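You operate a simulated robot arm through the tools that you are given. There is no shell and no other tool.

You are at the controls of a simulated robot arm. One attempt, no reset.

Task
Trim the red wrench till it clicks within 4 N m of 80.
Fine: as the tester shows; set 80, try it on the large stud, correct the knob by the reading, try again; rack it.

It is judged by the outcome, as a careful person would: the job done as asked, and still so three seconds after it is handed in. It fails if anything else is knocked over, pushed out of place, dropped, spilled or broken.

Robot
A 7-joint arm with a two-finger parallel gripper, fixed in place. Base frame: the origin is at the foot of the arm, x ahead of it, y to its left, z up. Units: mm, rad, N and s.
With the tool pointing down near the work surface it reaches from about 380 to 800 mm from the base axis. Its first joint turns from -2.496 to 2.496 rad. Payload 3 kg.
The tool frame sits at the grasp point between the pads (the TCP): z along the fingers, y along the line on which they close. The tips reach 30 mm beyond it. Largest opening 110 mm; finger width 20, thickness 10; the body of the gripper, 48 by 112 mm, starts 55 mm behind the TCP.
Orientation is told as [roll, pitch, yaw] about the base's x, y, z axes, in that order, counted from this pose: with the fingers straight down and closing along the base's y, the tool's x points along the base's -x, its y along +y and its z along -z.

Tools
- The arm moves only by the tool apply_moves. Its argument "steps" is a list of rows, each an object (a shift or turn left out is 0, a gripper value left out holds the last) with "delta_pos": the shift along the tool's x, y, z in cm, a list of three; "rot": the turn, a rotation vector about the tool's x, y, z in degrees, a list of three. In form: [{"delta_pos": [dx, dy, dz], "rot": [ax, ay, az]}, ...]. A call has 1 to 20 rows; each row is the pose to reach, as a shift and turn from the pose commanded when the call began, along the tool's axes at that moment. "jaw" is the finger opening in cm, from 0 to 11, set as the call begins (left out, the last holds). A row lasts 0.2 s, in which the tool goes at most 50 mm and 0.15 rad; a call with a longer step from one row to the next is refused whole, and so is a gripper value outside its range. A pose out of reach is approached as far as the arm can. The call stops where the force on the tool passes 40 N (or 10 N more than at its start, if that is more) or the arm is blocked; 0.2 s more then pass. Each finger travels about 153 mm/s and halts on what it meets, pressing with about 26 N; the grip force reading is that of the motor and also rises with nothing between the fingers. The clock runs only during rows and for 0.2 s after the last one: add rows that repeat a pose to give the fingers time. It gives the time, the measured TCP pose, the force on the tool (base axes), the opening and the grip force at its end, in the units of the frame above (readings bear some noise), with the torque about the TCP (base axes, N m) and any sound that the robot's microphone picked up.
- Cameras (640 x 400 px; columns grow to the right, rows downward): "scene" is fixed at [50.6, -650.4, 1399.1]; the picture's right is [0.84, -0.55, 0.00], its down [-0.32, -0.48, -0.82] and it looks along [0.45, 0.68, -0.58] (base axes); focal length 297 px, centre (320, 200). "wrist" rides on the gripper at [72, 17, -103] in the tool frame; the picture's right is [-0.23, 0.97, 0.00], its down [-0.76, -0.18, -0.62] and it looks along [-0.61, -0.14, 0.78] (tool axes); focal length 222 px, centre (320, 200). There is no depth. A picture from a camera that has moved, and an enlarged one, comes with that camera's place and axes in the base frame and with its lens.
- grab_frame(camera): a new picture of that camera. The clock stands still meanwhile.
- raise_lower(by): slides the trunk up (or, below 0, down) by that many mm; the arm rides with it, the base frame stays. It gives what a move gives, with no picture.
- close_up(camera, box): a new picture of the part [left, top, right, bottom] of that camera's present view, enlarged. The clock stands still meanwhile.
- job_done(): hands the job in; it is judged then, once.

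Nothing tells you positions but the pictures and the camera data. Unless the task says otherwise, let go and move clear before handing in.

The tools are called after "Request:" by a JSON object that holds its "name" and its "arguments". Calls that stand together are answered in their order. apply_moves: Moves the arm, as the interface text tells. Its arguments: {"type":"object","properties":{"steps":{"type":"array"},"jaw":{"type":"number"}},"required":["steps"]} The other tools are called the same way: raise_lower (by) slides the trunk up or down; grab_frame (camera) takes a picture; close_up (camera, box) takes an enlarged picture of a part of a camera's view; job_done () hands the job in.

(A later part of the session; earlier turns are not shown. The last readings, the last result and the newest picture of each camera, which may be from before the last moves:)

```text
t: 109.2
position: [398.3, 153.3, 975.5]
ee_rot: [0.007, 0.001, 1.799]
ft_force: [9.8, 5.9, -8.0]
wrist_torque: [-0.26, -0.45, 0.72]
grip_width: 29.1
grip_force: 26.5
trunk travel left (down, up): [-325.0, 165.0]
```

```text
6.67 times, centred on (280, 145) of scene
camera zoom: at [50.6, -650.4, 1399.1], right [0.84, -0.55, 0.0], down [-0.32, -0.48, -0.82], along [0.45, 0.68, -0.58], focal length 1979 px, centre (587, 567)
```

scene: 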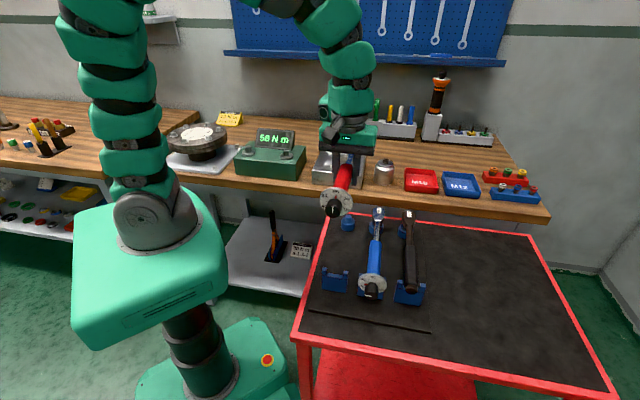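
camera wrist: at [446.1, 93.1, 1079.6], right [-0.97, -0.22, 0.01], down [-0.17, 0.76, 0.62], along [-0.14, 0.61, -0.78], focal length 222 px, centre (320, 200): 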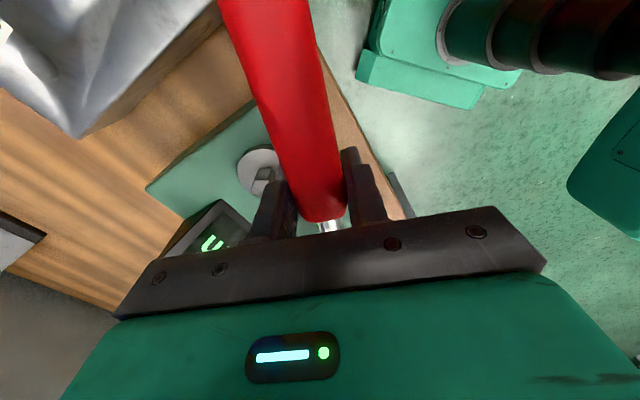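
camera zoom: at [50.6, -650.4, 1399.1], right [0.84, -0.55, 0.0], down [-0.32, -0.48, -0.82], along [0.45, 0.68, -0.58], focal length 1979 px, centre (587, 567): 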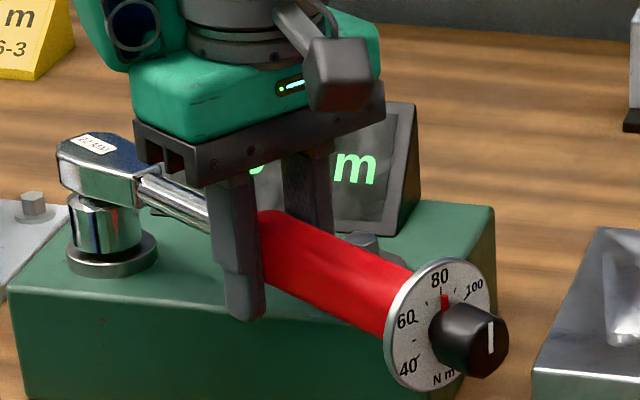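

Request:
{"name": "apply_moves", "arguments": {"steps": [{"delta_pos": [-0.001, 0.185, 0], "rot": [0, 0, 0.75]}, {"delta_pos": [-0.005, 0.37, 0], "rot": [0, 0, 1.5]}, {"delta_pos": [-0.011, 0.555, 0], "rot": [0, 0, 2.25]}, {"delta_pos": [-0.019, 0.739, 0], "rot": [0, 0, 3]}]}}

Request:
{"name": "apply_moves", "arguments": {"steps": [{"delta_pos": [-0.001, 0.185, 0], "rot": [0, 0, 0.75]}, {"delta_pos": [-0.005, 0.37, 0], "rot": [0, 0, 1.5]}]}}

Request:
{"name": "close_up", "arguments": {"camera": "scene", "box": [235, 115, 325, 175]}}

```text
t: 110.2
position: [391.3, 151.9, 975.3]
ee_rot: [0.006, 0.004, 1.744]
ft_force: [10.6, 2.1, -7.6]
wrist_torque: [-0.21, -0.46, 0.65]
grip_width: 29.0
grip_force: 26.3
trunk travel left (down, up): [-325.0, 165.0]
```

```text
t: 110.8
position: [388.3, 153.0, 976.2]
ee_rot: [0.006, 0.002, 1.718]
ft_force: [10.6, -1.1, -4.9]
wrist_torque: [0.01, -0.43, 0.92]
grip_width: 29.1
grip_force: 25.5
trunk travel left (down, up): [-325.0, 165.0]
```

```text
6.67 times, centred on (280, 145) of scene
camera zoom: at [50.6, -650.4, 1399.1], right [0.84, -0.55, 0.0], down [-0.32, -0.48, -0.82], along [0.45, 0.68, -0.58], focal length 1979 px, centre (587, 567)
```

zoom: 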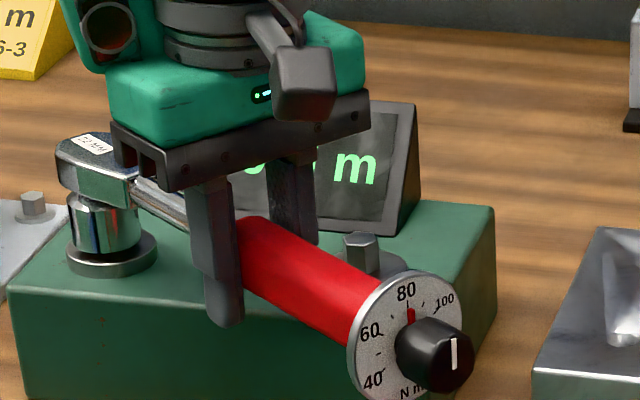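

Request:
{"name": "close_up", "arguments": {"camera": "scene", "box": [238, 130, 278, 160]}}

Request:
{"name": "close_up", "arguments": {"camera": "scene", "box": [278, 148, 318, 178]}}

Request:
{"name": "close_up", "arguments": {"camera": "wrist", "box": [200, 90, 420, 250]}}

```text
13.33 times, centred on (258, 145) of scene
camera zoom: at [50.6, -650.4, 1399.1], right [0.84, -0.55, 0.0], down [-0.32, -0.48, -0.82], along [0.45, 0.68, -0.58], focal length 3959 px, centre (1147, 933)
```

zoom: 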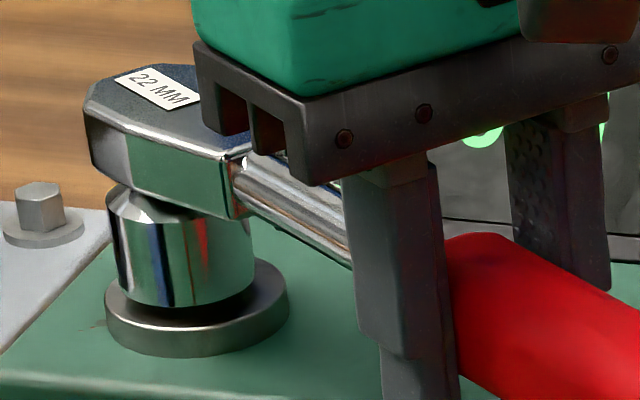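

```text
13.33 times, centred on (298, 163) of scene
camera zoom: at [50.6, -650.4, 1399.1], right [0.84, -0.55, 0.0], down [-0.32, -0.48, -0.82], along [0.45, 0.68, -0.58], focal length 3959 px, centre (613, 693)
```

zoom: 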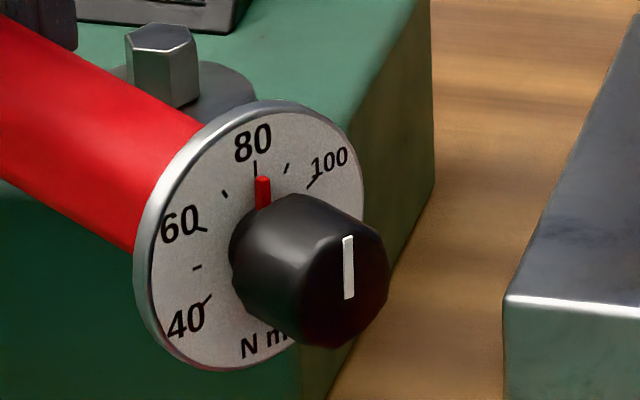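

```text
2.50 times, centred on (310, 170) of wrist
camera zoom: at [383.4, 78.9, 1079.4], right [-1.0, 0.08, 0.01], down [0.07, 0.78, 0.62], along [0.05, 0.62, -0.78], focal length 555 px, centre (345, 275)
```

zoom: 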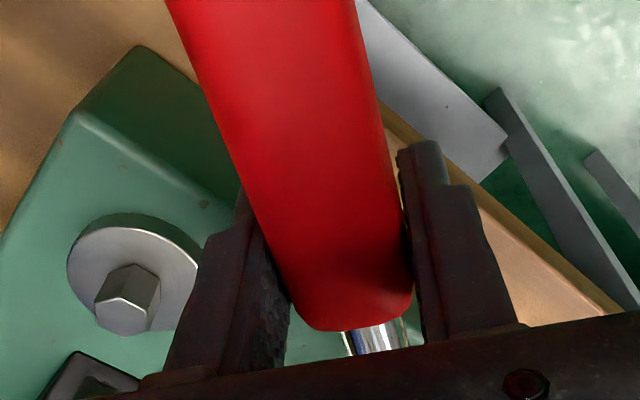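

Request:
{"name": "apply_moves", "arguments": {"steps": [{"delta_pos": [-0.002, 0.246, 0], "rot": [0, 0, 1]}, {"delta_pos": [-0.009, 0.493, 0], "rot": [0, 0, 2]}]}}

Request:
{"name": "apply_moves", "arguments": {"steps": [{"delta_pos": [-0.002, 0.246, 0], "rot": [0, 0, 1]}, {"delta_pos": [-0.009, 0.493, 0], "rot": [0, 0, 2]}]}}

Request:
{"name": "close_up", "arguments": {"camera": "scene", "box": [235, 115, 325, 175]}}

```text
t: 111.4
position: [382.9, 151.7, 976.3]
ee_rot: [0.006, 0.001, 1.685]
ft_force: [16.1, -0.9, -7.6]
wrist_torque: [-0.47, -0.59, 0.6]
grip_width: 29.4
grip_force: 26.6
trunk travel left (down, up): [-325.0, 165.0]
```

```text
t: 112.0
position: [378.9, 152.0, 975.4]
ee_rot: [0.005, 0.003, 1.648]
ft_force: [15.9, 1.4, -2.7]
wrist_torque: [0.21, -0.53, 0.82]
grip_width: 29.6
grip_force: 26.0
trunk travel left (down, up): [-325.0, 165.0]
```

```text
6.67 times, centred on (280, 145) of scene
camera zoom: at [50.6, -650.4, 1399.1], right [0.84, -0.55, 0.0], down [-0.32, -0.48, -0.82], along [0.45, 0.68, -0.58], focal length 1979 px, centre (587, 567)
```

zoom: 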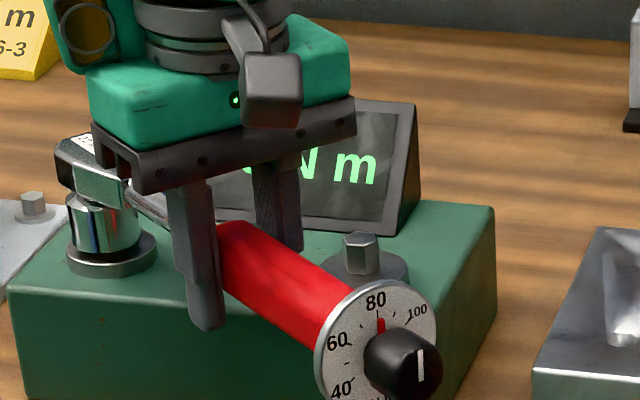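

Torque is still rising (about 3.1 N m real). Continuing carefully.

Request:
{"name": "apply_moves", "arguments": {"steps": [{"delta_pos": [-0.002, 0.246, 0], "rot": [0, 0, 1]}, {"delta_pos": [-0.009, 0.493, 0], "rot": [0, 0, 2]}]}}

Request:
{"name": "apply_moves", "arguments": {"steps": [{"delta_pos": [-0.002, 0.246, 0], "rot": [0, 0, 1]}, {"delta_pos": [-0.009, 0.493, 0], "rot": [0, 0, 2]}]}}

Request:
{"name": "close_up", "arguments": {"camera": "scene", "box": [235, 115, 325, 175]}}

```text
t: 112.6
position: [373.4, 151.9, 975.6]
ee_rot: [0.005, 0.003, 1.615]
ft_force: [20.4, 2.1, -1.3]
wrist_torque: [0.64, -0.6, 0.48]
grip_width: 29.7
grip_force: 26.3
trunk travel left (down, up): [-325.0, 165.0]
```

```text
t: 113.2
position: [369.1, 150.4, 974.7]
ee_rot: [0.006, 0.004, 1.581]
ft_force: [20.3, 8.4, -3.1]
wrist_torque: [0.46, -0.56, 0.76]
grip_width: 29.6
grip_force: 26.3
trunk travel left (down, up): [-325.0, 165.0]
```

```text
6.67 times, centred on (280, 145) of scene
camera zoom: at [50.6, -650.4, 1399.1], right [0.84, -0.55, 0.0], down [-0.32, -0.48, -0.82], along [0.45, 0.68, -0.58], focal length 1979 px, centre (587, 567)
```

zoom: 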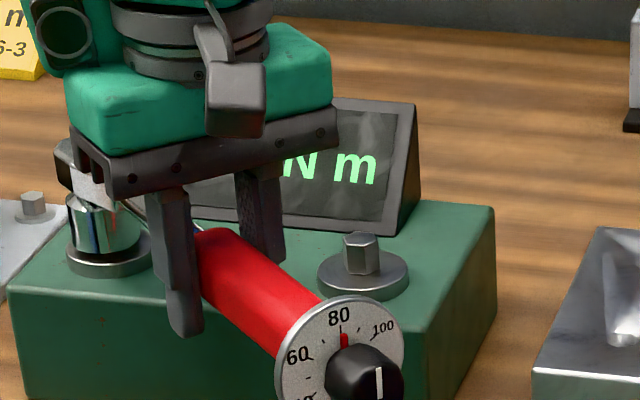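

The load keeps climbing with no click, so I'd rather not force it further. I'll unwind and read the held peak.

Request:
{"name": "apply_moves", "arguments": {"steps": [{"delta_pos": [-0.009, -0.493, 0], "rot": [0, 0, -2]}, {"delta_pos": [-0.034, -0.985, 0], "rot": [0, 0, -4]}, {"delta_pos": [-0.077, -1.476, 0], "rot": [0, 0, -6]}, {"delta_pos": [-0.137, -1.965, 0], "rot": [0, 0, -8]}, {"delta_pos": [-0.215, -2.452, 0], "rot": [0, 0, -10]}, {"delta_pos": [-0.309, -2.936, 0], "rot": [0, 0, -12]}, {"delta_pos": [-0.419, -3.416, 0], "rot": [0, 0, -14]}, {"delta_pos": [-0.547, -3.892, 0], "rot": [0, 0, -16]}, {"delta_pos": [-0.691, -4.363, 0], "rot": [0, 0, -18]}, {"delta_pos": [-0.852, -4.829, 0], "rot": [0, 0, -20]}, {"delta_pos": [-1.028, -5.289, 0], "rot": [0, 0, -22]}, {"delta_pos": [-1.221, -5.743, 0], "rot": [0, 0, -24]}, {"delta_pos": [-1.429, -6.19, 0], "rot": [0, 0, -26]}]}}

Request:
{"name": "close_up", "arguments": {"camera": "scene", "box": [235, 115, 325, 175]}}

Request:
{"name": "close_up", "arguments": {"camera": "scene", "box": [254, 126, 296, 152]}}

```text
t: 116.0
position: [429.1, 166.5, 975.4]
ee_rot: [0.006, -0.001, 2.034]
ft_force: [0.6, -0.5, -6.0]
wrist_torque: [-0.06, -0.06, 0.0]
grip_width: 29.1
grip_force: 25.9
trunk travel left (down, up): [-325.0, 165.0]
```

```text
6.67 times, centred on (280, 145) of scene
camera zoom: at [50.6, -650.4, 1399.1], right [0.84, -0.55, 0.0], down [-0.32, -0.48, -0.82], along [0.45, 0.68, -0.58], focal length 1979 px, centre (587, 567)
```

zoom: 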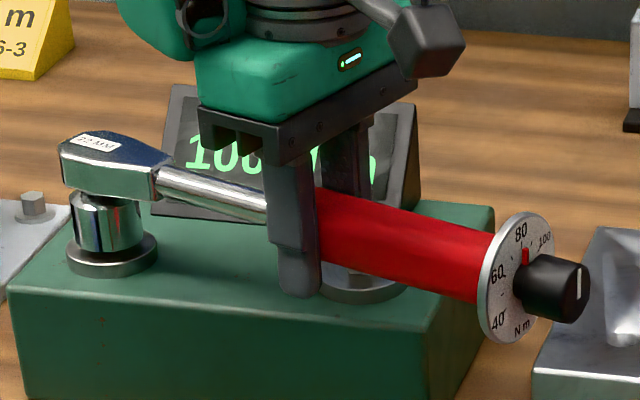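

```text
15.24 times, centred on (275, 139) of scene
camera zoom: at [50.6, -650.4, 1399.1], right [0.84, -0.55, 0.0], down [-0.32, -0.48, -0.82], along [0.45, 0.68, -0.58], focal length 4524 px, centre (1006, 1130)
```

zoom: 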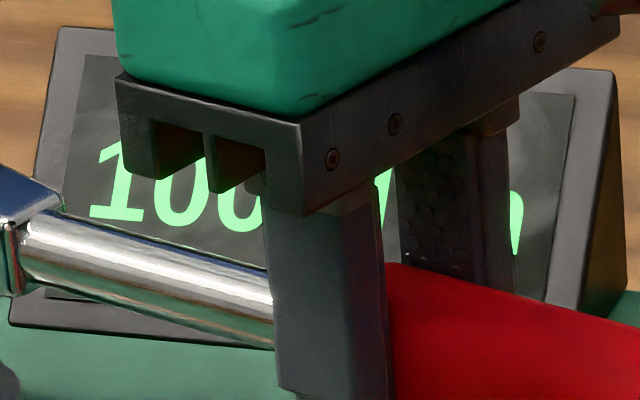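

The held reading hasn't changed even though I pushed harder, so it looks latched. I'll lift the wrench off the stud and move aside to read the full display.

Request:
{"name": "apply_moves", "arguments": {"steps": [{"delta_pos": [0, 0, -0.6]}, {"delta_pos": [0, 0, -1.5]}, {"delta_pos": [0, 0, -3]}, {"delta_pos": [0, 0, -5]}, {"delta_pos": [0, 0, -8]}, {"delta_pos": [2, -2, -10]}, {"delta_pos": [4, -4, -10]}]}}

Request:
{"name": "close_up", "arguments": {"camera": "scene", "box": [225, 95, 325, 165]}}

Request:
{"name": "close_up", "arguments": {"camera": "scene", "box": [250, 122, 300, 156]}}

```text
t: 117.6
position: [485.7, 148.4, 1076.1]
ee_rot: [0.005, 0.001, 2.034]
ft_force: [-0.3, 0.4, -5.5]
wrist_torque: [-0.07, -0.07, 0.01]
grip_width: 28.8
grip_force: 25.8
trunk travel left (down, up): [-325.0, 165.0]
```

```text
5.71 times, centred on (275, 130) of scene
camera zoom: at [50.6, -650.4, 1399.1], right [0.84, -0.55, 0.0], down [-0.32, -0.48, -0.82], along [0.45, 0.68, -0.58], focal length 1696 px, centre (577, 600)
```

zoom: 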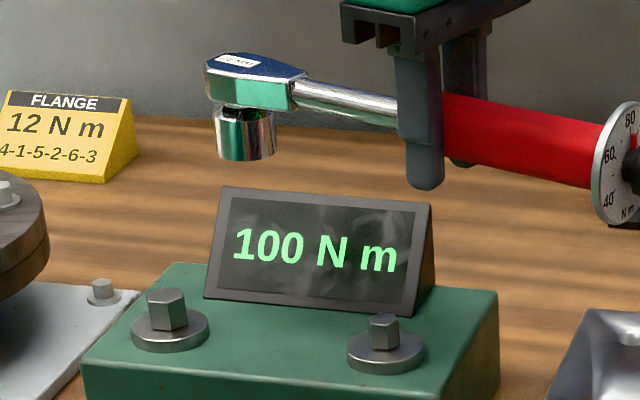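

```text
11.76 times, centred on (275, 139) of scene
camera zoom: at [50.6, -650.4, 1399.1], right [0.84, -0.55, 0.0], down [-0.32, -0.48, -0.82], along [0.45, 0.68, -0.58], focal length 3493 px, centre (849, 918)
```

zoom: 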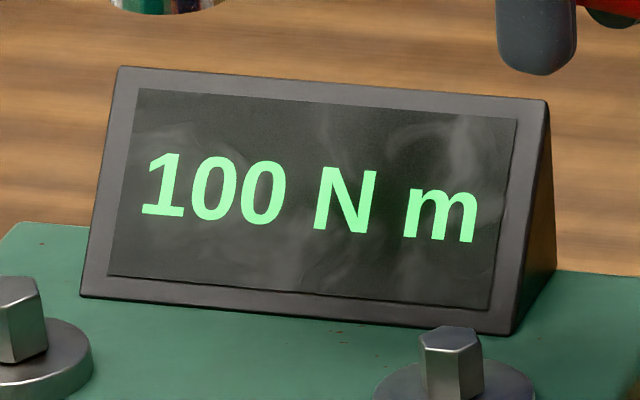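

The tester reads 100 N m with the dial at 80, and it reads the same after a second push. That suggests it clicked at 100, about 20 high. The dial should come down to about 62. I'll take the wrench back to the rack at the exact pose where I picked it up.

Request:
{"name": "apply_moves", "arguments": {"steps": [{"delta_pos": [1.8, 1.8, 0], "rot": [0, 0, 4.6]}, {"delta_pos": [3.6, 3.6, 0], "rot": [0, 0, 9.2]}, {"delta_pos": [5.4, 5.4, 0], "rot": [0, 0, 13.8]}, {"delta_pos": [7.2, 7.1, 0], "rot": [0, 0, 18.4]}, {"delta_pos": [9.0, 8.9, 0], "rot": [0, 0, 23]}, {"delta_pos": [10.8, 10.7, 0], "rot": [0, 0, 27.6]}, {"delta_pos": [12.57, 12.5, 0], "rot": [0, 0, 32.3]}, {"delta_pos": [14.6, 13.9, 0], "rot": [0, 0, 37.5]}, {"delta_pos": [16.6, 15.3, 0], "rot": [0, 0, 42.7]}, {"delta_pos": [18.6, 16.8, 0], "rot": [0, 0, 47.9]}, {"delta_pos": [20.7, 18.2, 0], "rot": [0, 0, 53.1]}, {"delta_pos": [22.7, 19.6, 0], "rot": [0, 0, 58.3]}, {"delta_pos": [24.7, 21.1, 0], "rot": [0, 0, 63.5]}, {"delta_pos": [26.7, 22.5, 0], "rot": [0, 0, 68.7]}, {"delta_pos": [28.73, 23.91, 0], "rot": [0, 0, 73.8]}, {"delta_pos": [28.73, 23.91, 3], "rot": [0, 0, 73.8]}, {"delta_pos": [28.73, 23.91, 7], "rot": [0, 0, 73.8]}, {"delta_pos": [28.73, 23.91, 11], "rot": [0, 0, 73.8]}, {"delta_pos": [28.73, 23.91, 13.5], "rot": [0, 0, 73.8]}, {"delta_pos": [28.73, 23.91, 13.5], "rot": [0, 0, 73.8]}]}}

Request:
{"name": "close_up", "arguments": {"camera": "scene", "box": [305, 175, 395, 295]}}

Request:
{"name": "grab_frame", "arguments": {"camera": "wrist"}}

```text
t: 121.8
position: [398.4, -217.4, 940.6]
ee_rot: [0.0, 0.005, 0.744]
ft_force: [0.4, -0.6, -4.4]
wrist_torque: [-0.05, 0.04, 0.0]
grip_width: 28.9
grip_force: 26.1
trunk travel left (down, up): [-325.0, 165.0]
```

```text
3.33 times, centred on (350, 235) of scene
camera zoom: at [50.6, -650.4, 1399.1], right [0.84, -0.55, 0.0], down [-0.32, -0.48, -0.82], along [0.45, 0.68, -0.58], focal length 990 px, centre (220, 83)
```

zoom: 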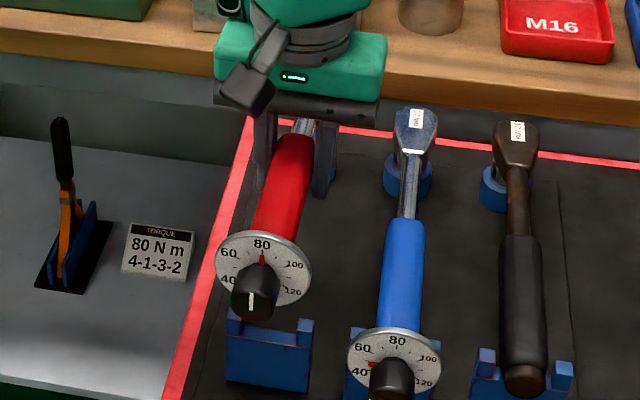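

```text
taken
camera wrist: at [335.5, -253.0, 1044.7], right [-0.49, 0.87, 0.0], down [0.68, 0.39, 0.62], along [0.54, 0.31, -0.79], focal length 222 px, centre (320, 200)
```

wrist: 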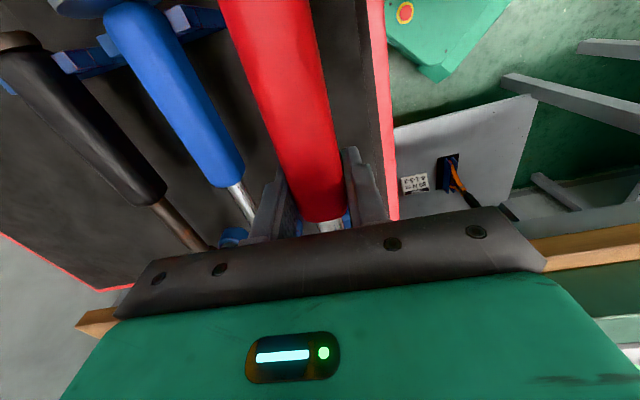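

Request:
{"name": "apply_moves", "arguments": {"steps": [{"delta_pos": [-0.25, 0, 0.5]}, {"delta_pos": [-0.25, 0, 2]}, {"delta_pos": [-0.25, 0, 3.5]}, {"delta_pos": [-0.25, 0, 4.5]}]}}

Request:
{"name": "close_up", "arguments": {"camera": "scene", "box": [310, 185, 400, 295]}}

```text
t: 122.8
position: [398.7, -214.6, 897.5]
ee_rot: [0.004, 0.006, 0.746]
ft_force: [-0.1, 0.0, -4.5]
wrist_torque: [-0.06, 0.03, -0.02]
grip_width: 28.8
grip_force: 26.0
trunk travel left (down, up): [-325.0, 165.0]
```

```text
3.64 times, centred on (355, 240) of scene
camera zoom: at [50.6, -650.4, 1399.1], right [0.84, -0.55, 0.0], down [-0.32, -0.48, -0.82], along [0.45, 0.68, -0.58], focal length 1080 px, centre (193, 54)
```

zoom: 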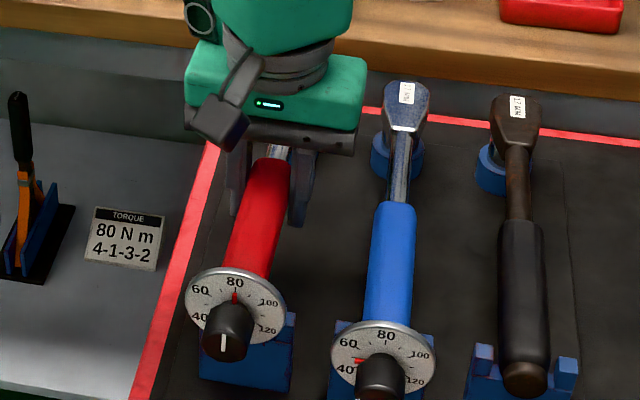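

Request:
{"name": "apply_moves", "arguments": {"steps": [{"delta_pos": [0, -0.15, 0.2]}, {"delta_pos": [0, -0.15, 0.5]}, {"delta_pos": [0, -0.15, 0.8]}, {"delta_pos": [0, -0.15, 1.1]}]}}

Request:
{"name": "apply_moves", "arguments": {"steps": [{"delta_pos": [0, 0, 0.3]}, {"delta_pos": [0, 0, 0.6]}, {"delta_pos": [0, 0, 0.9]}]}}

Request:
{"name": "close_up", "arguments": {"camera": "scene", "box": [310, 185, 400, 295]}}

```text
t: 123.8
position: [399.1, -217.0, 884.8]
ee_rot: [0.0, 0.008, 0.746]
ft_force: [-1.4, 1.0, -6.4]
wrist_torque: [-0.05, 0.18, 0.34]
grip_width: 28.9
grip_force: 26.0
trunk travel left (down, up): [-325.0, 165.0]
```

```text
t: 124.6
position: [399.2, -215.2, 875.7]
ee_rot: [0.001, 0.007, 0.746]
ft_force: [0.0, -0.3, -6.3]
wrist_torque: [-0.05, 0.04, 0.0]
grip_width: 29.0
grip_force: 25.9
trunk travel left (down, up): [-325.0, 165.0]
```

```text
3.64 times, centred on (355, 240) of scene
camera zoom: at [50.6, -650.4, 1399.1], right [0.84, -0.55, 0.0], down [-0.32, -0.48, -0.82], along [0.45, 0.68, -0.58], focal length 1080 px, centre (193, 54)
```

zoom: 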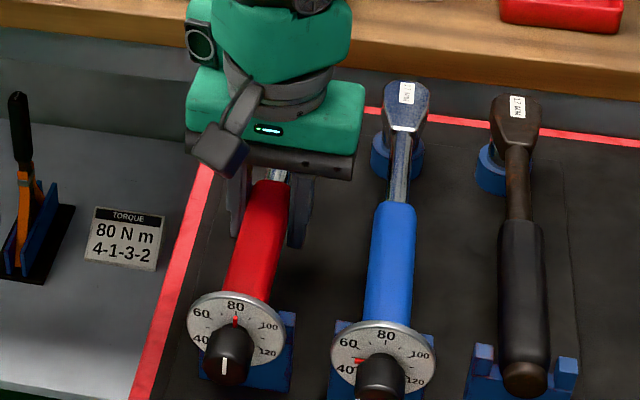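

Request:
{"name": "apply_moves", "arguments": {"steps": [{"delta_pos": [0, 0, 0.1]}, {"delta_pos": [0, 0, 0.2]}, {"delta_pos": [0, 0, 0.25]}]}}

Request:
{"name": "apply_moves", "arguments": {"steps": [{"delta_pos": [0, 0, 0]}, {"delta_pos": [0, 0, 0]}, {"delta_pos": [0, 0, 0]}], "jaw": 6}}

Request:
{"name": "apply_moves", "arguments": {"steps": [{"delta_pos": [0, 0, -3]}, {"delta_pos": [0, 0, -6]}, {"delta_pos": [1, 0, -10]}, {"delta_pos": [4, 0, -13]}, {"delta_pos": [8, 0, -14]}, {"delta_pos": [12, 0, -14]}]}}

Request:
{"name": "close_up", "arguments": {"camera": "scene", "box": [290, 190, 450, 310]}}

Request:
{"name": "close_up", "arguments": {"camera": "scene", "box": [318, 258, 354, 294]}}

Request:
{"name": "grab_frame", "arguments": {"camera": "wrist"}}

```text
t: 125.4
position: [398.7, -214.4, 874.8]
ee_rot: [-0.001, 0.007, 0.745]
ft_force: [4.0, 5.0, 11.2]
wrist_torque: [-0.4, 0.43, 0.2]
grip_width: 28.8
grip_force: 25.8
trunk travel left (down, up): [-325.0, 165.0]
```

```text
t: 126.2
position: [398.7, -215.4, 872.5]
ee_rot: [0.001, 0.007, 0.746]
ft_force: [-0.2, -0.5, -0.6]
wrist_torque: [0.02, 0.01, 0.01]
grip_width: 59.8
grip_force: 0.1
trunk travel left (down, up): [-325.0, 165.0]
```

```text
t: 127.6
position: [311.9, -296.7, 1015.7]
ee_rot: [0.001, 0.006, 0.744]
ft_force: [0.1, 0.4, -0.1]
wrist_torque: [-0.02, 0.02, 0.02]
grip_width: 60.2
grip_force: 0.0
trunk travel left (down, up): [-325.0, 165.0]
```

```text
3.33 times, centred on (370, 250) of scene
camera zoom: at [50.6, -650.4, 1399.1], right [0.84, -0.55, 0.0], down [-0.32, -0.48, -0.82], along [0.45, 0.68, -0.58], focal length 990 px, centre (153, 33)
```

zoom: 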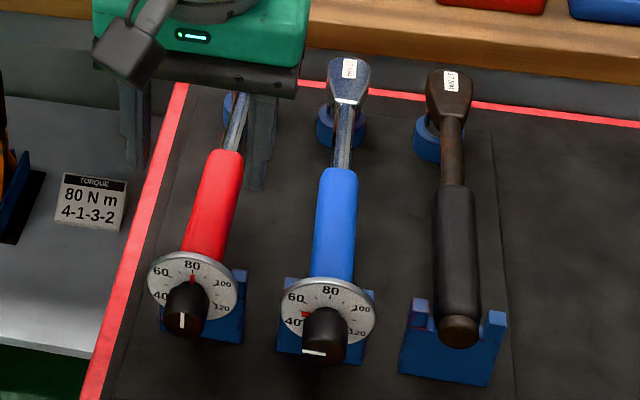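

```text
11.11 times, centred on (336, 276) of scene
camera zoom: at [50.6, -650.4, 1399.1], right [0.84, -0.55, 0.0], down [-0.32, -0.48, -0.82], along [0.45, 0.68, -0.58], focal length 3299 px, centre (142, -644)
```

zoom: 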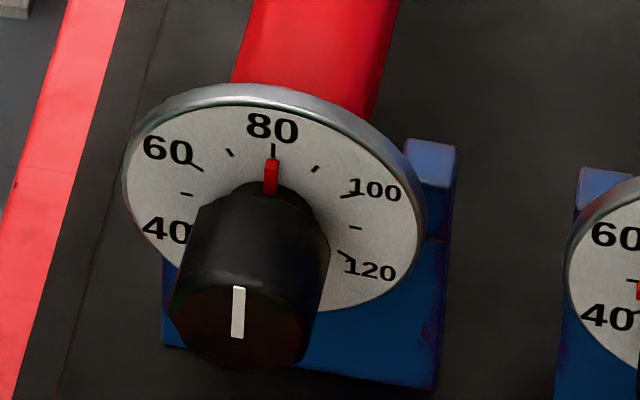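

```text
taken
camera wrist: at [249.5, -332.9, 1119.2], right [-0.49, 0.87, 0.0], down [0.68, 0.39, 0.62], along [0.54, 0.31, -0.79], focal length 222 px, centre (320, 200)
```

wrist: 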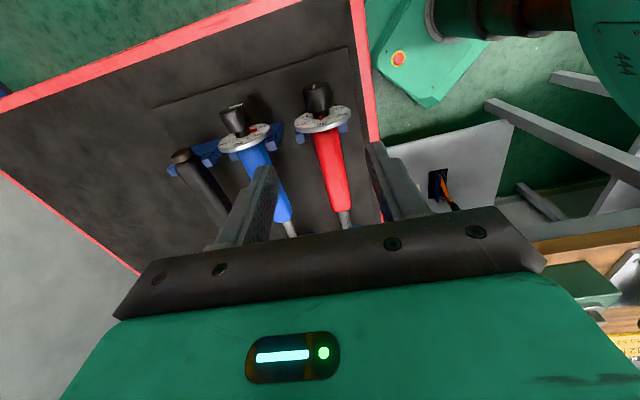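

The rack is undisturbed and the wrench sits exactly where it did when I set the knob before. I'll reposition over the knob and turn it down in two modest swings (about 55° total).

Request:
{"name": "apply_moves", "arguments": {"steps": [{"delta_pos": [0.8, 0, 1], "rot": [0, 0, -1.2]}, {"delta_pos": [1.65, -0.04, 3], "rot": [0, 0, -1.2]}, {"delta_pos": [1.65, -0.04, 5], "rot": [0, 0, -1.2]}, {"delta_pos": [1.65, -0.04, 6.5], "rot": [0, 0, -1.2]}, {"delta_pos": [1.65, -0.04, 6.5], "rot": [0, 0, -1.2]}], "jaw": 5.5}}

Request:
{"name": "close_up", "arguments": {"camera": "wrist", "box": [220, 110, 420, 235]}}

```text
t: 128.8
position: [299.2, -310.2, 948.8]
ee_rot: [0.002, 0.007, 0.766]
ft_force: [0.8, -0.1, -0.5]
wrist_torque: [-0.01, 0.0, 0.0]
grip_width: 55.2
grip_force: 0.0
trunk travel left (down, up): [-325.0, 165.0]
```

```text
3.20 times, centred on (320, 172) of wrist
camera zoom: at [236.9, -347.1, 1053.8], right [-0.51, 0.86, 0.0], down [0.68, 0.4, 0.62], along [0.53, 0.32, -0.79], focal length 711 px, centre (320, 288)
```

zoom: 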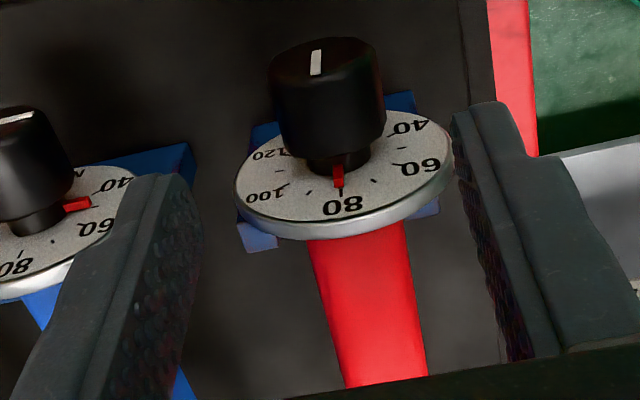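

Request:
{"name": "apply_moves", "arguments": {"steps": [{"delta_pos": [-0.2, 0.15, 1], "rot": [-6, 0, 0]}, {"delta_pos": [-0.2, 0.15, 2], "rot": [-12, 0, 0]}, {"delta_pos": [-0.2, 0.15, 3.5], "rot": [-17, 0, 0]}, {"delta_pos": [-0.2, 0.15, 5.5], "rot": [-17, 0, 0]}, {"delta_pos": [-0.2, 0.15, 7.0], "rot": [-17, 0, 0]}, {"delta_pos": [-0.2, 0.15, 7.4], "rot": [-17, 0, 0]}, {"delta_pos": [-0.2, 0.15, 7.4], "rot": [-17, 0, 0]}], "jaw": 5.5}}

Request:
{"name": "close_up", "arguments": {"camera": "wrist", "box": [220, 120, 420, 260]}}

```text
t: 130.4
position: [300.3, -306.6, 876.7]
ee_rot: [0.298, 0.006, 0.766]
ft_force: [0.0, 0.4, 0.0]
wrist_torque: [0.0, 0.04, 0.01]
grip_width: 55.0
grip_force: 0.2
trunk travel left (down, up): [-325.0, 165.0]
```

```text
2.86 times, centred on (320, 190) of wrist
camera zoom: at [258.8, -366.2, 980.8], right [-0.48, 0.83, 0.29], down [0.8, 0.28, 0.54], along [0.37, 0.49, -0.79], focal length 635 px, centre (320, 229)
```

zoom: 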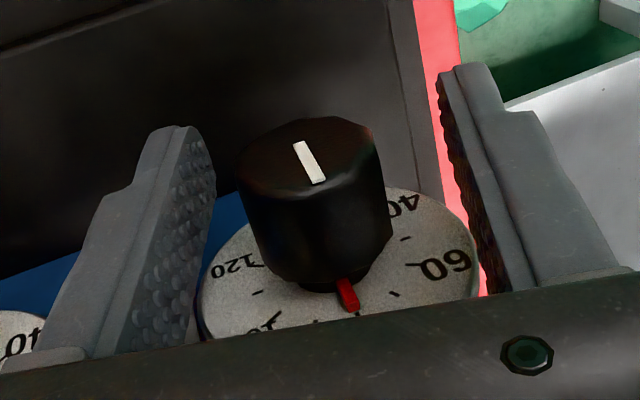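

Request:
{"name": "apply_moves", "arguments": {"steps": [{"delta_pos": [0, -0.1, 0.05]}, {"delta_pos": [0, -0.1, 0.05]}], "jaw": 5.5}}

Request:
{"name": "apply_moves", "arguments": {"steps": [{"delta_pos": [0, 0, 0]}, {"delta_pos": [0, 0, 0]}, {"delta_pos": [0, 0, 0]}], "jaw": 1.5}}

Request:
{"name": "apply_moves", "arguments": {"steps": [{"rot": [4, 0, 0]}, {"rot": [8, 0, 0]}, {"rot": [12, 0, 0]}, {"rot": [16, 0, 0]}, {"rot": [20, 0, 0]}, {"rot": [24, 0, 0]}, {"rot": [28, 0, 0]}, {"rot": [28, 0, 0]}]}}

Request:
{"name": "close_up", "arguments": {"camera": "wrist", "box": [220, 120, 420, 260]}}

Request:
{"name": "close_up", "arguments": {"camera": "scene", "box": [290, 190, 450, 310]}}

```text
t: 131.0
position: [300.7, -307.2, 876.4]
ee_rot: [0.298, 0.007, 0.766]
ft_force: [0.1, -0.7, 0.7]
wrist_torque: [0.0, 0.0, -0.02]
grip_width: 55.0
grip_force: 0.1
trunk travel left (down, up): [-325.0, 165.0]
```

```text
t: 131.8
position: [300.1, -307.0, 876.3]
ee_rot: [0.297, 0.008, 0.766]
ft_force: [6.0, -5.8, 0.3]
wrist_torque: [0.05, -0.06, -0.27]
grip_width: 27.7
grip_force: 26.1
trunk travel left (down, up): [-325.0, 165.0]
```

```text
t: 133.6
position: [300.4, -306.7, 874.9]
ee_rot: [-0.19, 0.005, 0.766]
ft_force: [8.5, -8.1, 17.1]
wrist_torque: [-0.04, 0.04, -0.29]
grip_width: 27.9
grip_force: 25.8
trunk travel left (down, up): [-325.0, 165.0]
```

```text
2.86 times, centred on (320, 190) of wrist
camera zoom: at [224.4, -330.3, 974.3], right [-0.5, 0.85, -0.19], down [0.59, 0.49, 0.64], along [0.63, 0.21, -0.74], focal length 635 px, centre (320, 229)
```

zoom: 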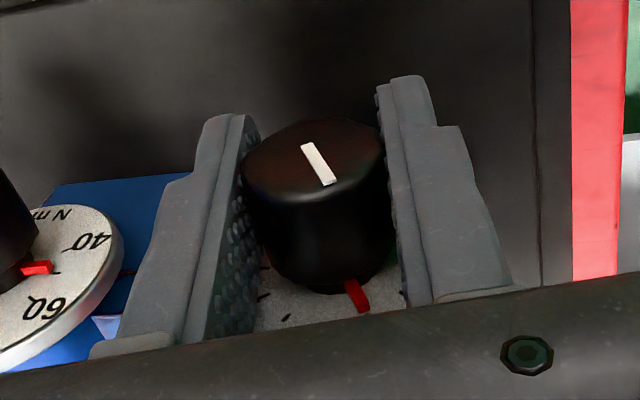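

```text
3.33 times, centred on (370, 250) of scene
camera zoom: at [50.6, -650.4, 1399.1], right [0.84, -0.55, 0.0], down [-0.32, -0.48, -0.82], along [0.45, 0.68, -0.58], focal length 990 px, centre (153, 33)
```

zoom: 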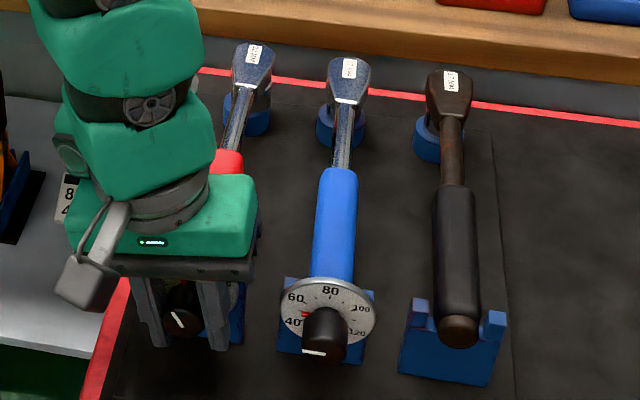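

Request:
{"name": "apply_moves", "arguments": {"steps": [{"delta_pos": [0, 0, 0]}, {"delta_pos": [0, 0, 0]}], "jaw": 5.5}}

Request:
{"name": "apply_moves", "arguments": {"steps": [{"rot": [-5.5, 0, 0]}, {"rot": [-11, 0, 0]}]}}

Request:
{"name": "close_up", "arguments": {"camera": "wrist", "box": [220, 120, 420, 260]}}

Request:
{"name": "close_up", "arguments": {"camera": "scene", "box": [320, 270, 352, 294]}}

```text
t: 134.2
position: [300.6, -307.2, 875.2]
ee_rot: [-0.189, 0.007, 0.766]
ft_force: [0.1, 0.6, -0.4]
wrist_torque: [-0.02, -0.01, 0.01]
grip_width: 55.0
grip_force: 0.0
trunk travel left (down, up): [-325.0, 165.0]
```

```text
t: 134.8
position: [301.1, -307.9, 877.0]
ee_rot: [0.0, 0.008, 0.766]
ft_force: [-1.1, 0.9, -1.1]
wrist_torque: [-0.01, 0.04, 0.01]
grip_width: 55.0
grip_force: 0.1
trunk travel left (down, up): [-325.0, 165.0]
```

```text
2.86 times, centred on (320, 190) of wrist
camera zoom: at [238.4, -344.6, 980.3], right [-0.51, 0.86, 0.0], down [0.67, 0.4, 0.62], along [0.53, 0.32, -0.79], focal length 635 px, centre (320, 229)
```

zoom: 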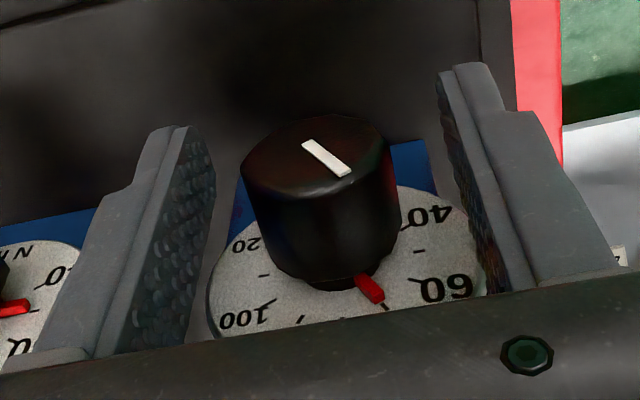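

```text
16.00 times, centred on (336, 282) of scene
camera zoom: at [50.6, -650.4, 1399.1], right [0.84, -0.55, 0.0], down [-0.32, -0.48, -0.82], along [0.45, 0.68, -0.58], focal length 4750 px, centre (64, -1112)
```

zoom: 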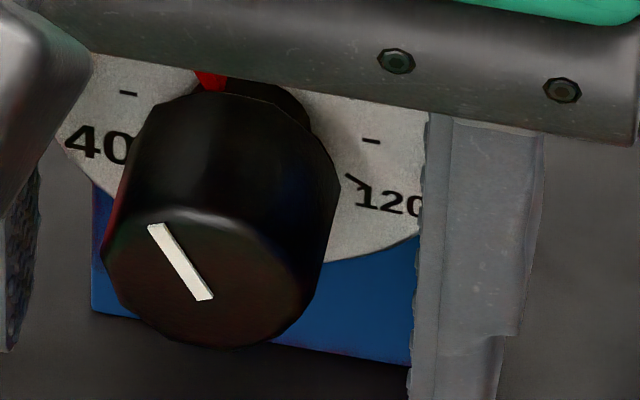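

Request:
{"name": "apply_moves", "arguments": {"steps": [{"delta_pos": [0, 0.0, 0.1], "rot": [-5, 0, 0]}, {"delta_pos": [0, 0.0, 0.15], "rot": [-10, 0, 0]}, {"delta_pos": [0, 0.0, 0.15], "rot": [-15, 0, 0]}, {"delta_pos": [0, 0.0, 0.15], "rot": [-15, 0, 0]}], "jaw": 5.5}}

Request:
{"name": "apply_moves", "arguments": {"steps": [{"delta_pos": [0, 0, 0]}, {"delta_pos": [0, 0, 0]}, {"delta_pos": [0, 0, 0]}], "jaw": 1.5}}

Request:
{"name": "apply_moves", "arguments": {"steps": [{"rot": [4, 0, 0]}, {"rot": [8, 0, 0]}, {"rot": [12, 0, 0]}, {"rot": [16, 0, 0]}, {"rot": [20, 0, 0]}, {"rot": [24, 0, 0]}, {"rot": [24, 0, 0]}]}}

Request:
{"name": "close_up", "arguments": {"camera": "scene", "box": [320, 270, 352, 294]}}

```text
t: 135.8
position: [300.8, -306.9, 873.0]
ee_rot: [0.262, 0.005, 0.765]
ft_force: [-0.7, -0.3, 0.1]
wrist_torque: [-0.01, -0.01, 0.02]
grip_width: 55.0
grip_force: 0.1
trunk travel left (down, up): [-325.0, 165.0]
```

```text
t: 136.6
position: [300.9, -306.2, 873.4]
ee_rot: [0.264, 0.007, 0.766]
ft_force: [1.0, -1.5, 0.6]
wrist_torque: [0.02, -0.05, -0.17]
grip_width: 28.2
grip_force: 26.4
trunk travel left (down, up): [-325.0, 165.0]
```

```text
t: 138.2
position: [300.5, -307.1, 874.3]
ee_rot: [-0.155, 0.007, 0.767]
ft_force: [8.0, -3.7, -0.1]
wrist_torque: [-0.17, 0.2, -0.22]
grip_width: 27.8
grip_force: 26.3
trunk travel left (down, up): [-325.0, 165.0]
```

```text
16.00 times, centred on (336, 282) of scene
camera zoom: at [50.6, -650.4, 1399.1], right [0.84, -0.55, 0.0], down [-0.32, -0.48, -0.82], along [0.45, 0.68, -0.58], focal length 4750 px, centre (64, -1112)
```

zoom: 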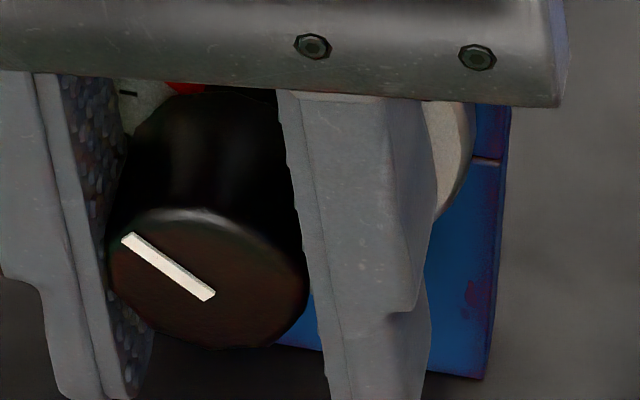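

The mark now corresponds to about 62. Releasing and checking the dial.

Request:
{"name": "apply_moves", "arguments": {"steps": [{"delta_pos": [0, 0, 0]}, {"delta_pos": [0, 0, 0]}], "jaw": 5.5}}

Request:
{"name": "apply_moves", "arguments": {"steps": [{"rot": [-8.5, 0, 0]}, {"delta_pos": [0, -0.6, -4], "rot": [-8.8, 0, 0]}, {"delta_pos": [0, -1.25, -8], "rot": [-8.8, 0, 0]}, {"delta_pos": [0, -1.85, -12], "rot": [-8.8, 0, 0]}, {"delta_pos": [0, -2.5, -16], "rot": [-8.8, 0, 0]}, {"delta_pos": [-2, -2.8, -18], "rot": [-8.8, 0, 0]}]}}

Request:
{"name": "close_up", "arguments": {"camera": "scene", "box": [318, 258, 354, 294]}}

Request:
{"name": "close_up", "arguments": {"camera": "scene", "box": [290, 190, 450, 310]}}

```text
t: 138.8
position: [298.6, -307.0, 873.4]
ee_rot: [-0.154, 0.007, 0.767]
ft_force: [-1.0, -0.3, 0.3]
wrist_torque: [0.01, -0.02, -0.01]
grip_width: 54.9
grip_force: 0.1
trunk travel left (down, up): [-325.0, 165.0]
```

```text
t: 140.2
position: [316.0, -291.9, 1056.4]
ee_rot: [0.002, 0.006, 0.766]
ft_force: [0.8, 0.9, -0.3]
wrist_torque: [-0.02, -0.01, 0.01]
grip_width: 55.1
grip_force: 0.1
trunk travel left (down, up): [-325.0, 165.0]
```

```text
11.11 times, centred on (336, 276) of scene
camera zoom: at [50.6, -650.4, 1399.1], right [0.84, -0.55, 0.0], down [-0.32, -0.48, -0.82], along [0.45, 0.68, -0.58], focal length 3299 px, centre (142, -644)
```

zoom: 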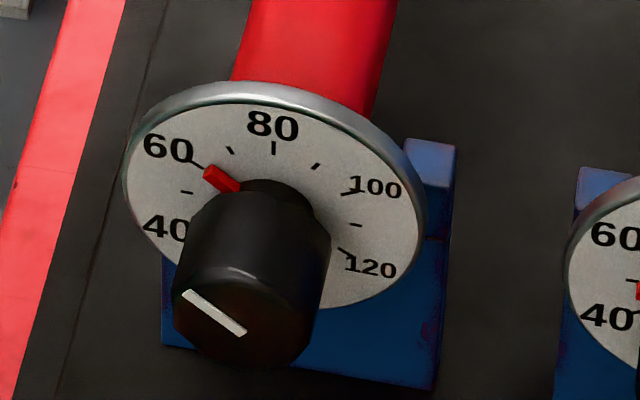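

```text
3.33 times, centred on (370, 250) of scene
camera zoom: at [50.6, -650.4, 1399.1], right [0.84, -0.55, 0.0], down [-0.32, -0.48, -0.82], along [0.45, 0.68, -0.58], focal length 990 px, centre (153, 33)
```

zoom: 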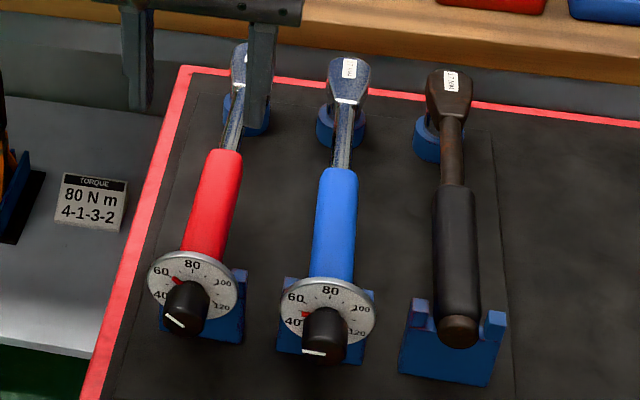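

The dial shows about 62 and the rack is steady. I'll pick the wrench up again by the handle.

Request:
{"name": "apply_moves", "arguments": {"steps": [{"delta_pos": [-3.8, -0.1, 1], "rot": [0, 0, 0.5]}, {"delta_pos": [-7.6, -0.2, 3], "rot": [0, 0, 1.2]}, {"delta_pos": [-11.35, -0.32, 5], "rot": [0, 0, 1.2]}, {"delta_pos": [-11.35, -0.32, 8.5], "rot": [0, 0, 1.2]}, {"delta_pos": [-11.35, -0.32, 11.6], "rot": [0, 0, 1.2]}, {"delta_pos": [-11.35, -0.32, 11.6], "rot": [0, 0, 1.2]}], "jaw": 7}}

Request:
{"name": "close_up", "arguments": {"camera": "wrist", "box": [220, 80, 420, 240]}}

```text
t: 141.6
position: [400.7, -217.0, 938.5]
ee_rot: [-0.001, 0.006, 0.747]
ft_force: [-0.1, -0.5, -0.1]
wrist_torque: [0.01, 0.0, 0.0]
grip_width: 70.0
grip_force: 0.1
trunk travel left (down, up): [-325.0, 165.0]
```

```text
2.50 times, centred on (320, 160) of wrist
camera zoom: at [337.0, -252.4, 1042.8], right [-0.49, 0.87, 0.0], down [0.68, 0.39, 0.62], along [0.54, 0.3, -0.79], focal length 555 px, centre (320, 300)
```

zoom: 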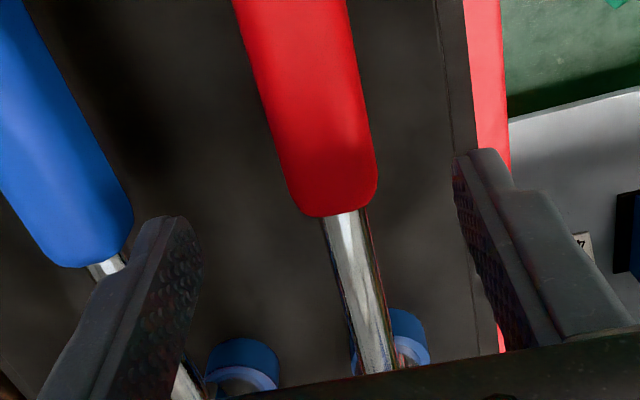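

Request:
{"name": "apply_moves", "arguments": {"steps": [{"delta_pos": [0.3, 0.15, 1]}, {"delta_pos": [0.3, 0.15, 3]}, {"delta_pos": [0.3, 0.15, 5]}, {"delta_pos": [0.3, 0.15, 6.3]}, {"delta_pos": [0.3, 0.15, 6.3]}], "jaw": 7}}

Request:
{"name": "close_up", "arguments": {"camera": "wrist", "box": [220, 80, 420, 240]}}

```text
t: 142.8
position: [396.1, -216.5, 875.2]
ee_rot: [-0.001, 0.006, 0.744]
ft_force: [-0.4, -0.6, 0.0]
wrist_torque: [-0.01, -0.02, 0.03]
grip_width: 69.9
grip_force: 0.0
trunk travel left (down, up): [-325.0, 165.0]
```

```text
2.50 times, centred on (320, 160) of wrist
camera zoom: at [332.3, -252.6, 980.7], right [-0.49, 0.87, 0.0], down [0.68, 0.39, 0.62], along [0.54, 0.3, -0.79], focal length 555 px, centre (320, 300)
```

zoom: 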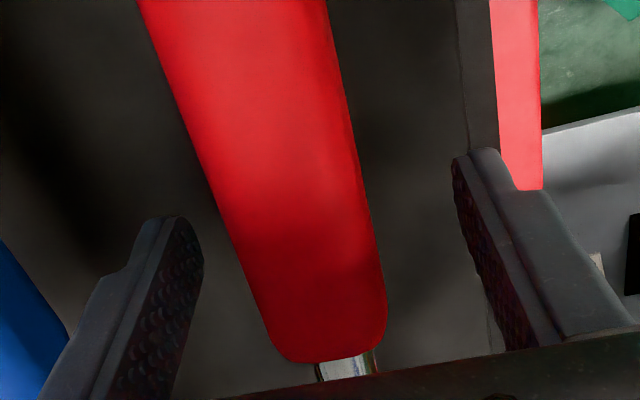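

Request:
{"name": "apply_moves", "arguments": {"steps": [{"delta_pos": [-0.3, -0.2, 0]}, {"delta_pos": [-0.3, -0.2, 0]}], "jaw": 7}}

Request:
{"name": "apply_moves", "arguments": {"steps": [{"delta_pos": [0, 0, 0]}, {"delta_pos": [0, 0, 0]}, {"delta_pos": [0, 0, 0]}, {"delta_pos": [0, 0, 0]}], "jaw": 2}}

Request:
{"name": "apply_moves", "arguments": {"steps": [{"delta_pos": [0, 0, -0.5]}, {"delta_pos": [0, 0, -1]}, {"delta_pos": [0, 0, -2]}, {"delta_pos": [0, 0, -3.5]}, {"delta_pos": [0, 0, -5]}, {"delta_pos": [0, 0, -7]}, {"delta_pos": [0, 0, -9]}, {"delta_pos": [0, 0, -12]}, {"delta_pos": [0, 0, -15]}, {"delta_pos": [0, 0, -18]}, {"delta_pos": [0, 0, -20.5]}]}}

Request:
{"name": "close_up", "arguments": {"camera": "scene", "box": [290, 110, 450, 300]}}

```text
t: 143.4
position: [399.5, -216.5, 877.1]
ee_rot: [-0.002, 0.006, 0.747]
ft_force: [0.3, -0.5, 0.4]
wrist_torque: [0.03, 0.02, 0.0]
grip_width: 69.7
grip_force: 0.1
trunk travel left (down, up): [-325.0, 165.0]
```

```text
t: 144.4
position: [399.3, -216.0, 875.9]
ee_rot: [-0.002, 0.007, 0.745]
ft_force: [-1.7, 1.6, 0.3]
wrist_torque: [0.05, 0.1, 0.4]
grip_width: 29.0
grip_force: 26.2
trunk travel left (down, up): [-325.0, 165.0]
```

```text
t: 146.8
position: [400.2, -214.7, 1081.3]
ee_rot: [0.0, 0.006, 0.746]
ft_force: [0.6, -0.9, -5.9]
wrist_torque: [-0.05, 0.03, -0.01]
grip_width: 28.8
grip_force: 25.4
trunk travel left (down, up): [-325.0, 165.0]
```

```text
2.11 times, centred on (370, 205) of scene
camera zoom: at [50.6, -650.4, 1399.1], right [0.84, -0.55, 0.0], down [-0.32, -0.48, -0.82], along [0.45, 0.68, -0.58], focal length 625 px, centre (215, 190)
```

zoom: 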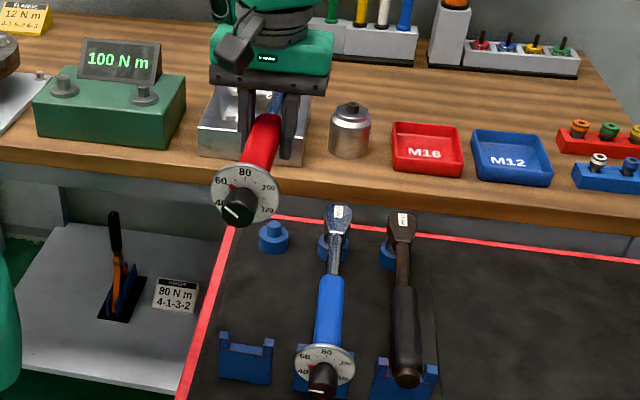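

Request:
{"name": "apply_moves", "arguments": {"steps": [{"delta_pos": [-2.1, 1.8, 0], "rot": [0, 0, -4.8]}, {"delta_pos": [-4.3, 3.7, 0], "rot": [0, 0, -9.6]}, {"delta_pos": [-6.4, 5.5, 0], "rot": [0, 0, -14.4]}, {"delta_pos": [-8.6, 7.3, 0], "rot": [0, 0, -19.2]}, {"delta_pos": [-10.7, 9.2, 0], "rot": [0, 0, -24]}, {"delta_pos": [-12.9, 11.0, 0], "rot": [0, 0, -28.8]}, {"delta_pos": [-15.0, 12.8, 0], "rot": [0, 0, -33.6]}, {"delta_pos": [-16.7, 14.9, 0], "rot": [0, 0, -38.4]}, {"delta_pos": [-18.3, 16.9, 0], "rot": [0, 0, -43.2]}, {"delta_pos": [-20.0, 19.0, 0], "rot": [0, 0, -48]}, {"delta_pos": [-21.7, 21.1, 0], "rot": [0, 0, -52.8]}, {"delta_pos": [-23.3, 23.1, 0], "rot": [0, 0, -57.6]}, {"delta_pos": [-25.0, 25.2, 0], "rot": [0, 0, -62.4]}, {"delta_pos": [-26.62, 27.29, 0], "rot": [0, 0, -67.2]}, {"delta_pos": [-26.62, 27.29, 0], "rot": [0, 0, -67.2]}]}}

Request:
{"name": "close_up", "arguments": {"camera": "scene", "box": [236, 98, 276, 128]}}

```text
t: 150.0
position: [410.4, 164.5, 1078.1]
ee_rot: [0.005, 0.002, 1.92]
ft_force: [-0.4, -0.3, -5.4]
wrist_torque: [-0.07, -0.01, 0.03]
grip_width: 28.9
grip_force: 25.3
trunk travel left (down, up): [-325.0, 165.0]
```

```text
13.33 times, centred on (256, 113) of scene
camera zoom: at [50.6, -650.4, 1399.1], right [0.84, -0.55, 0.0], down [-0.32, -0.48, -0.82], along [0.45, 0.68, -0.58], focal length 3959 px, centre (1173, 1360)
```

zoom: 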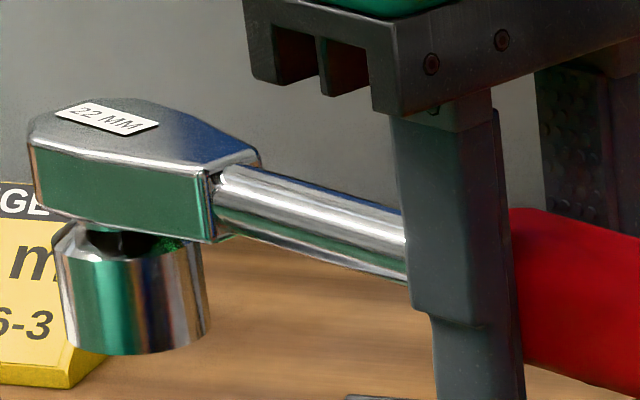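

Request:
{"name": "apply_moves", "arguments": {"steps": [{"delta_pos": [0.8, -0.11, 1]}, {"delta_pos": [0.8, -0.11, 3]}, {"delta_pos": [0.8, -0.11, 5]}, {"delta_pos": [0.8, -0.11, 7]}, {"delta_pos": [0.8, -0.11, 7.7]}, {"delta_pos": [0.8, -0.11, 7.7]}]}}

Request:
{"name": "close_up", "arguments": {"camera": "scene", "box": [238, 132, 274, 158]}}

```text
t: 151.4
position: [414.0, 157.6, 1000.4]
ee_rot: [0.005, 0.004, 1.918]
ft_force: [-0.1, 0.4, -4.9]
wrist_torque: [-0.04, -0.03, -0.01]
grip_width: 29.2
grip_force: 25.9
trunk travel left (down, up): [-325.0, 165.0]
```

```text
15.38 times, centred on (256, 145) of scene
camera zoom: at [50.6, -650.4, 1399.1], right [0.84, -0.55, 0.0], down [-0.32, -0.48, -0.82], along [0.45, 0.68, -0.58], focal length 4568 px, centre (1305, 1046)
```

zoom: 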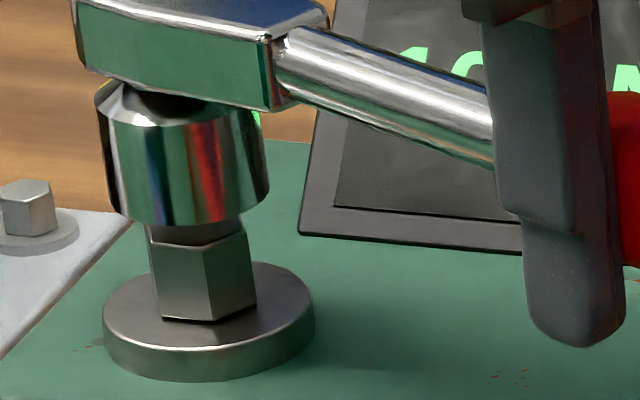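

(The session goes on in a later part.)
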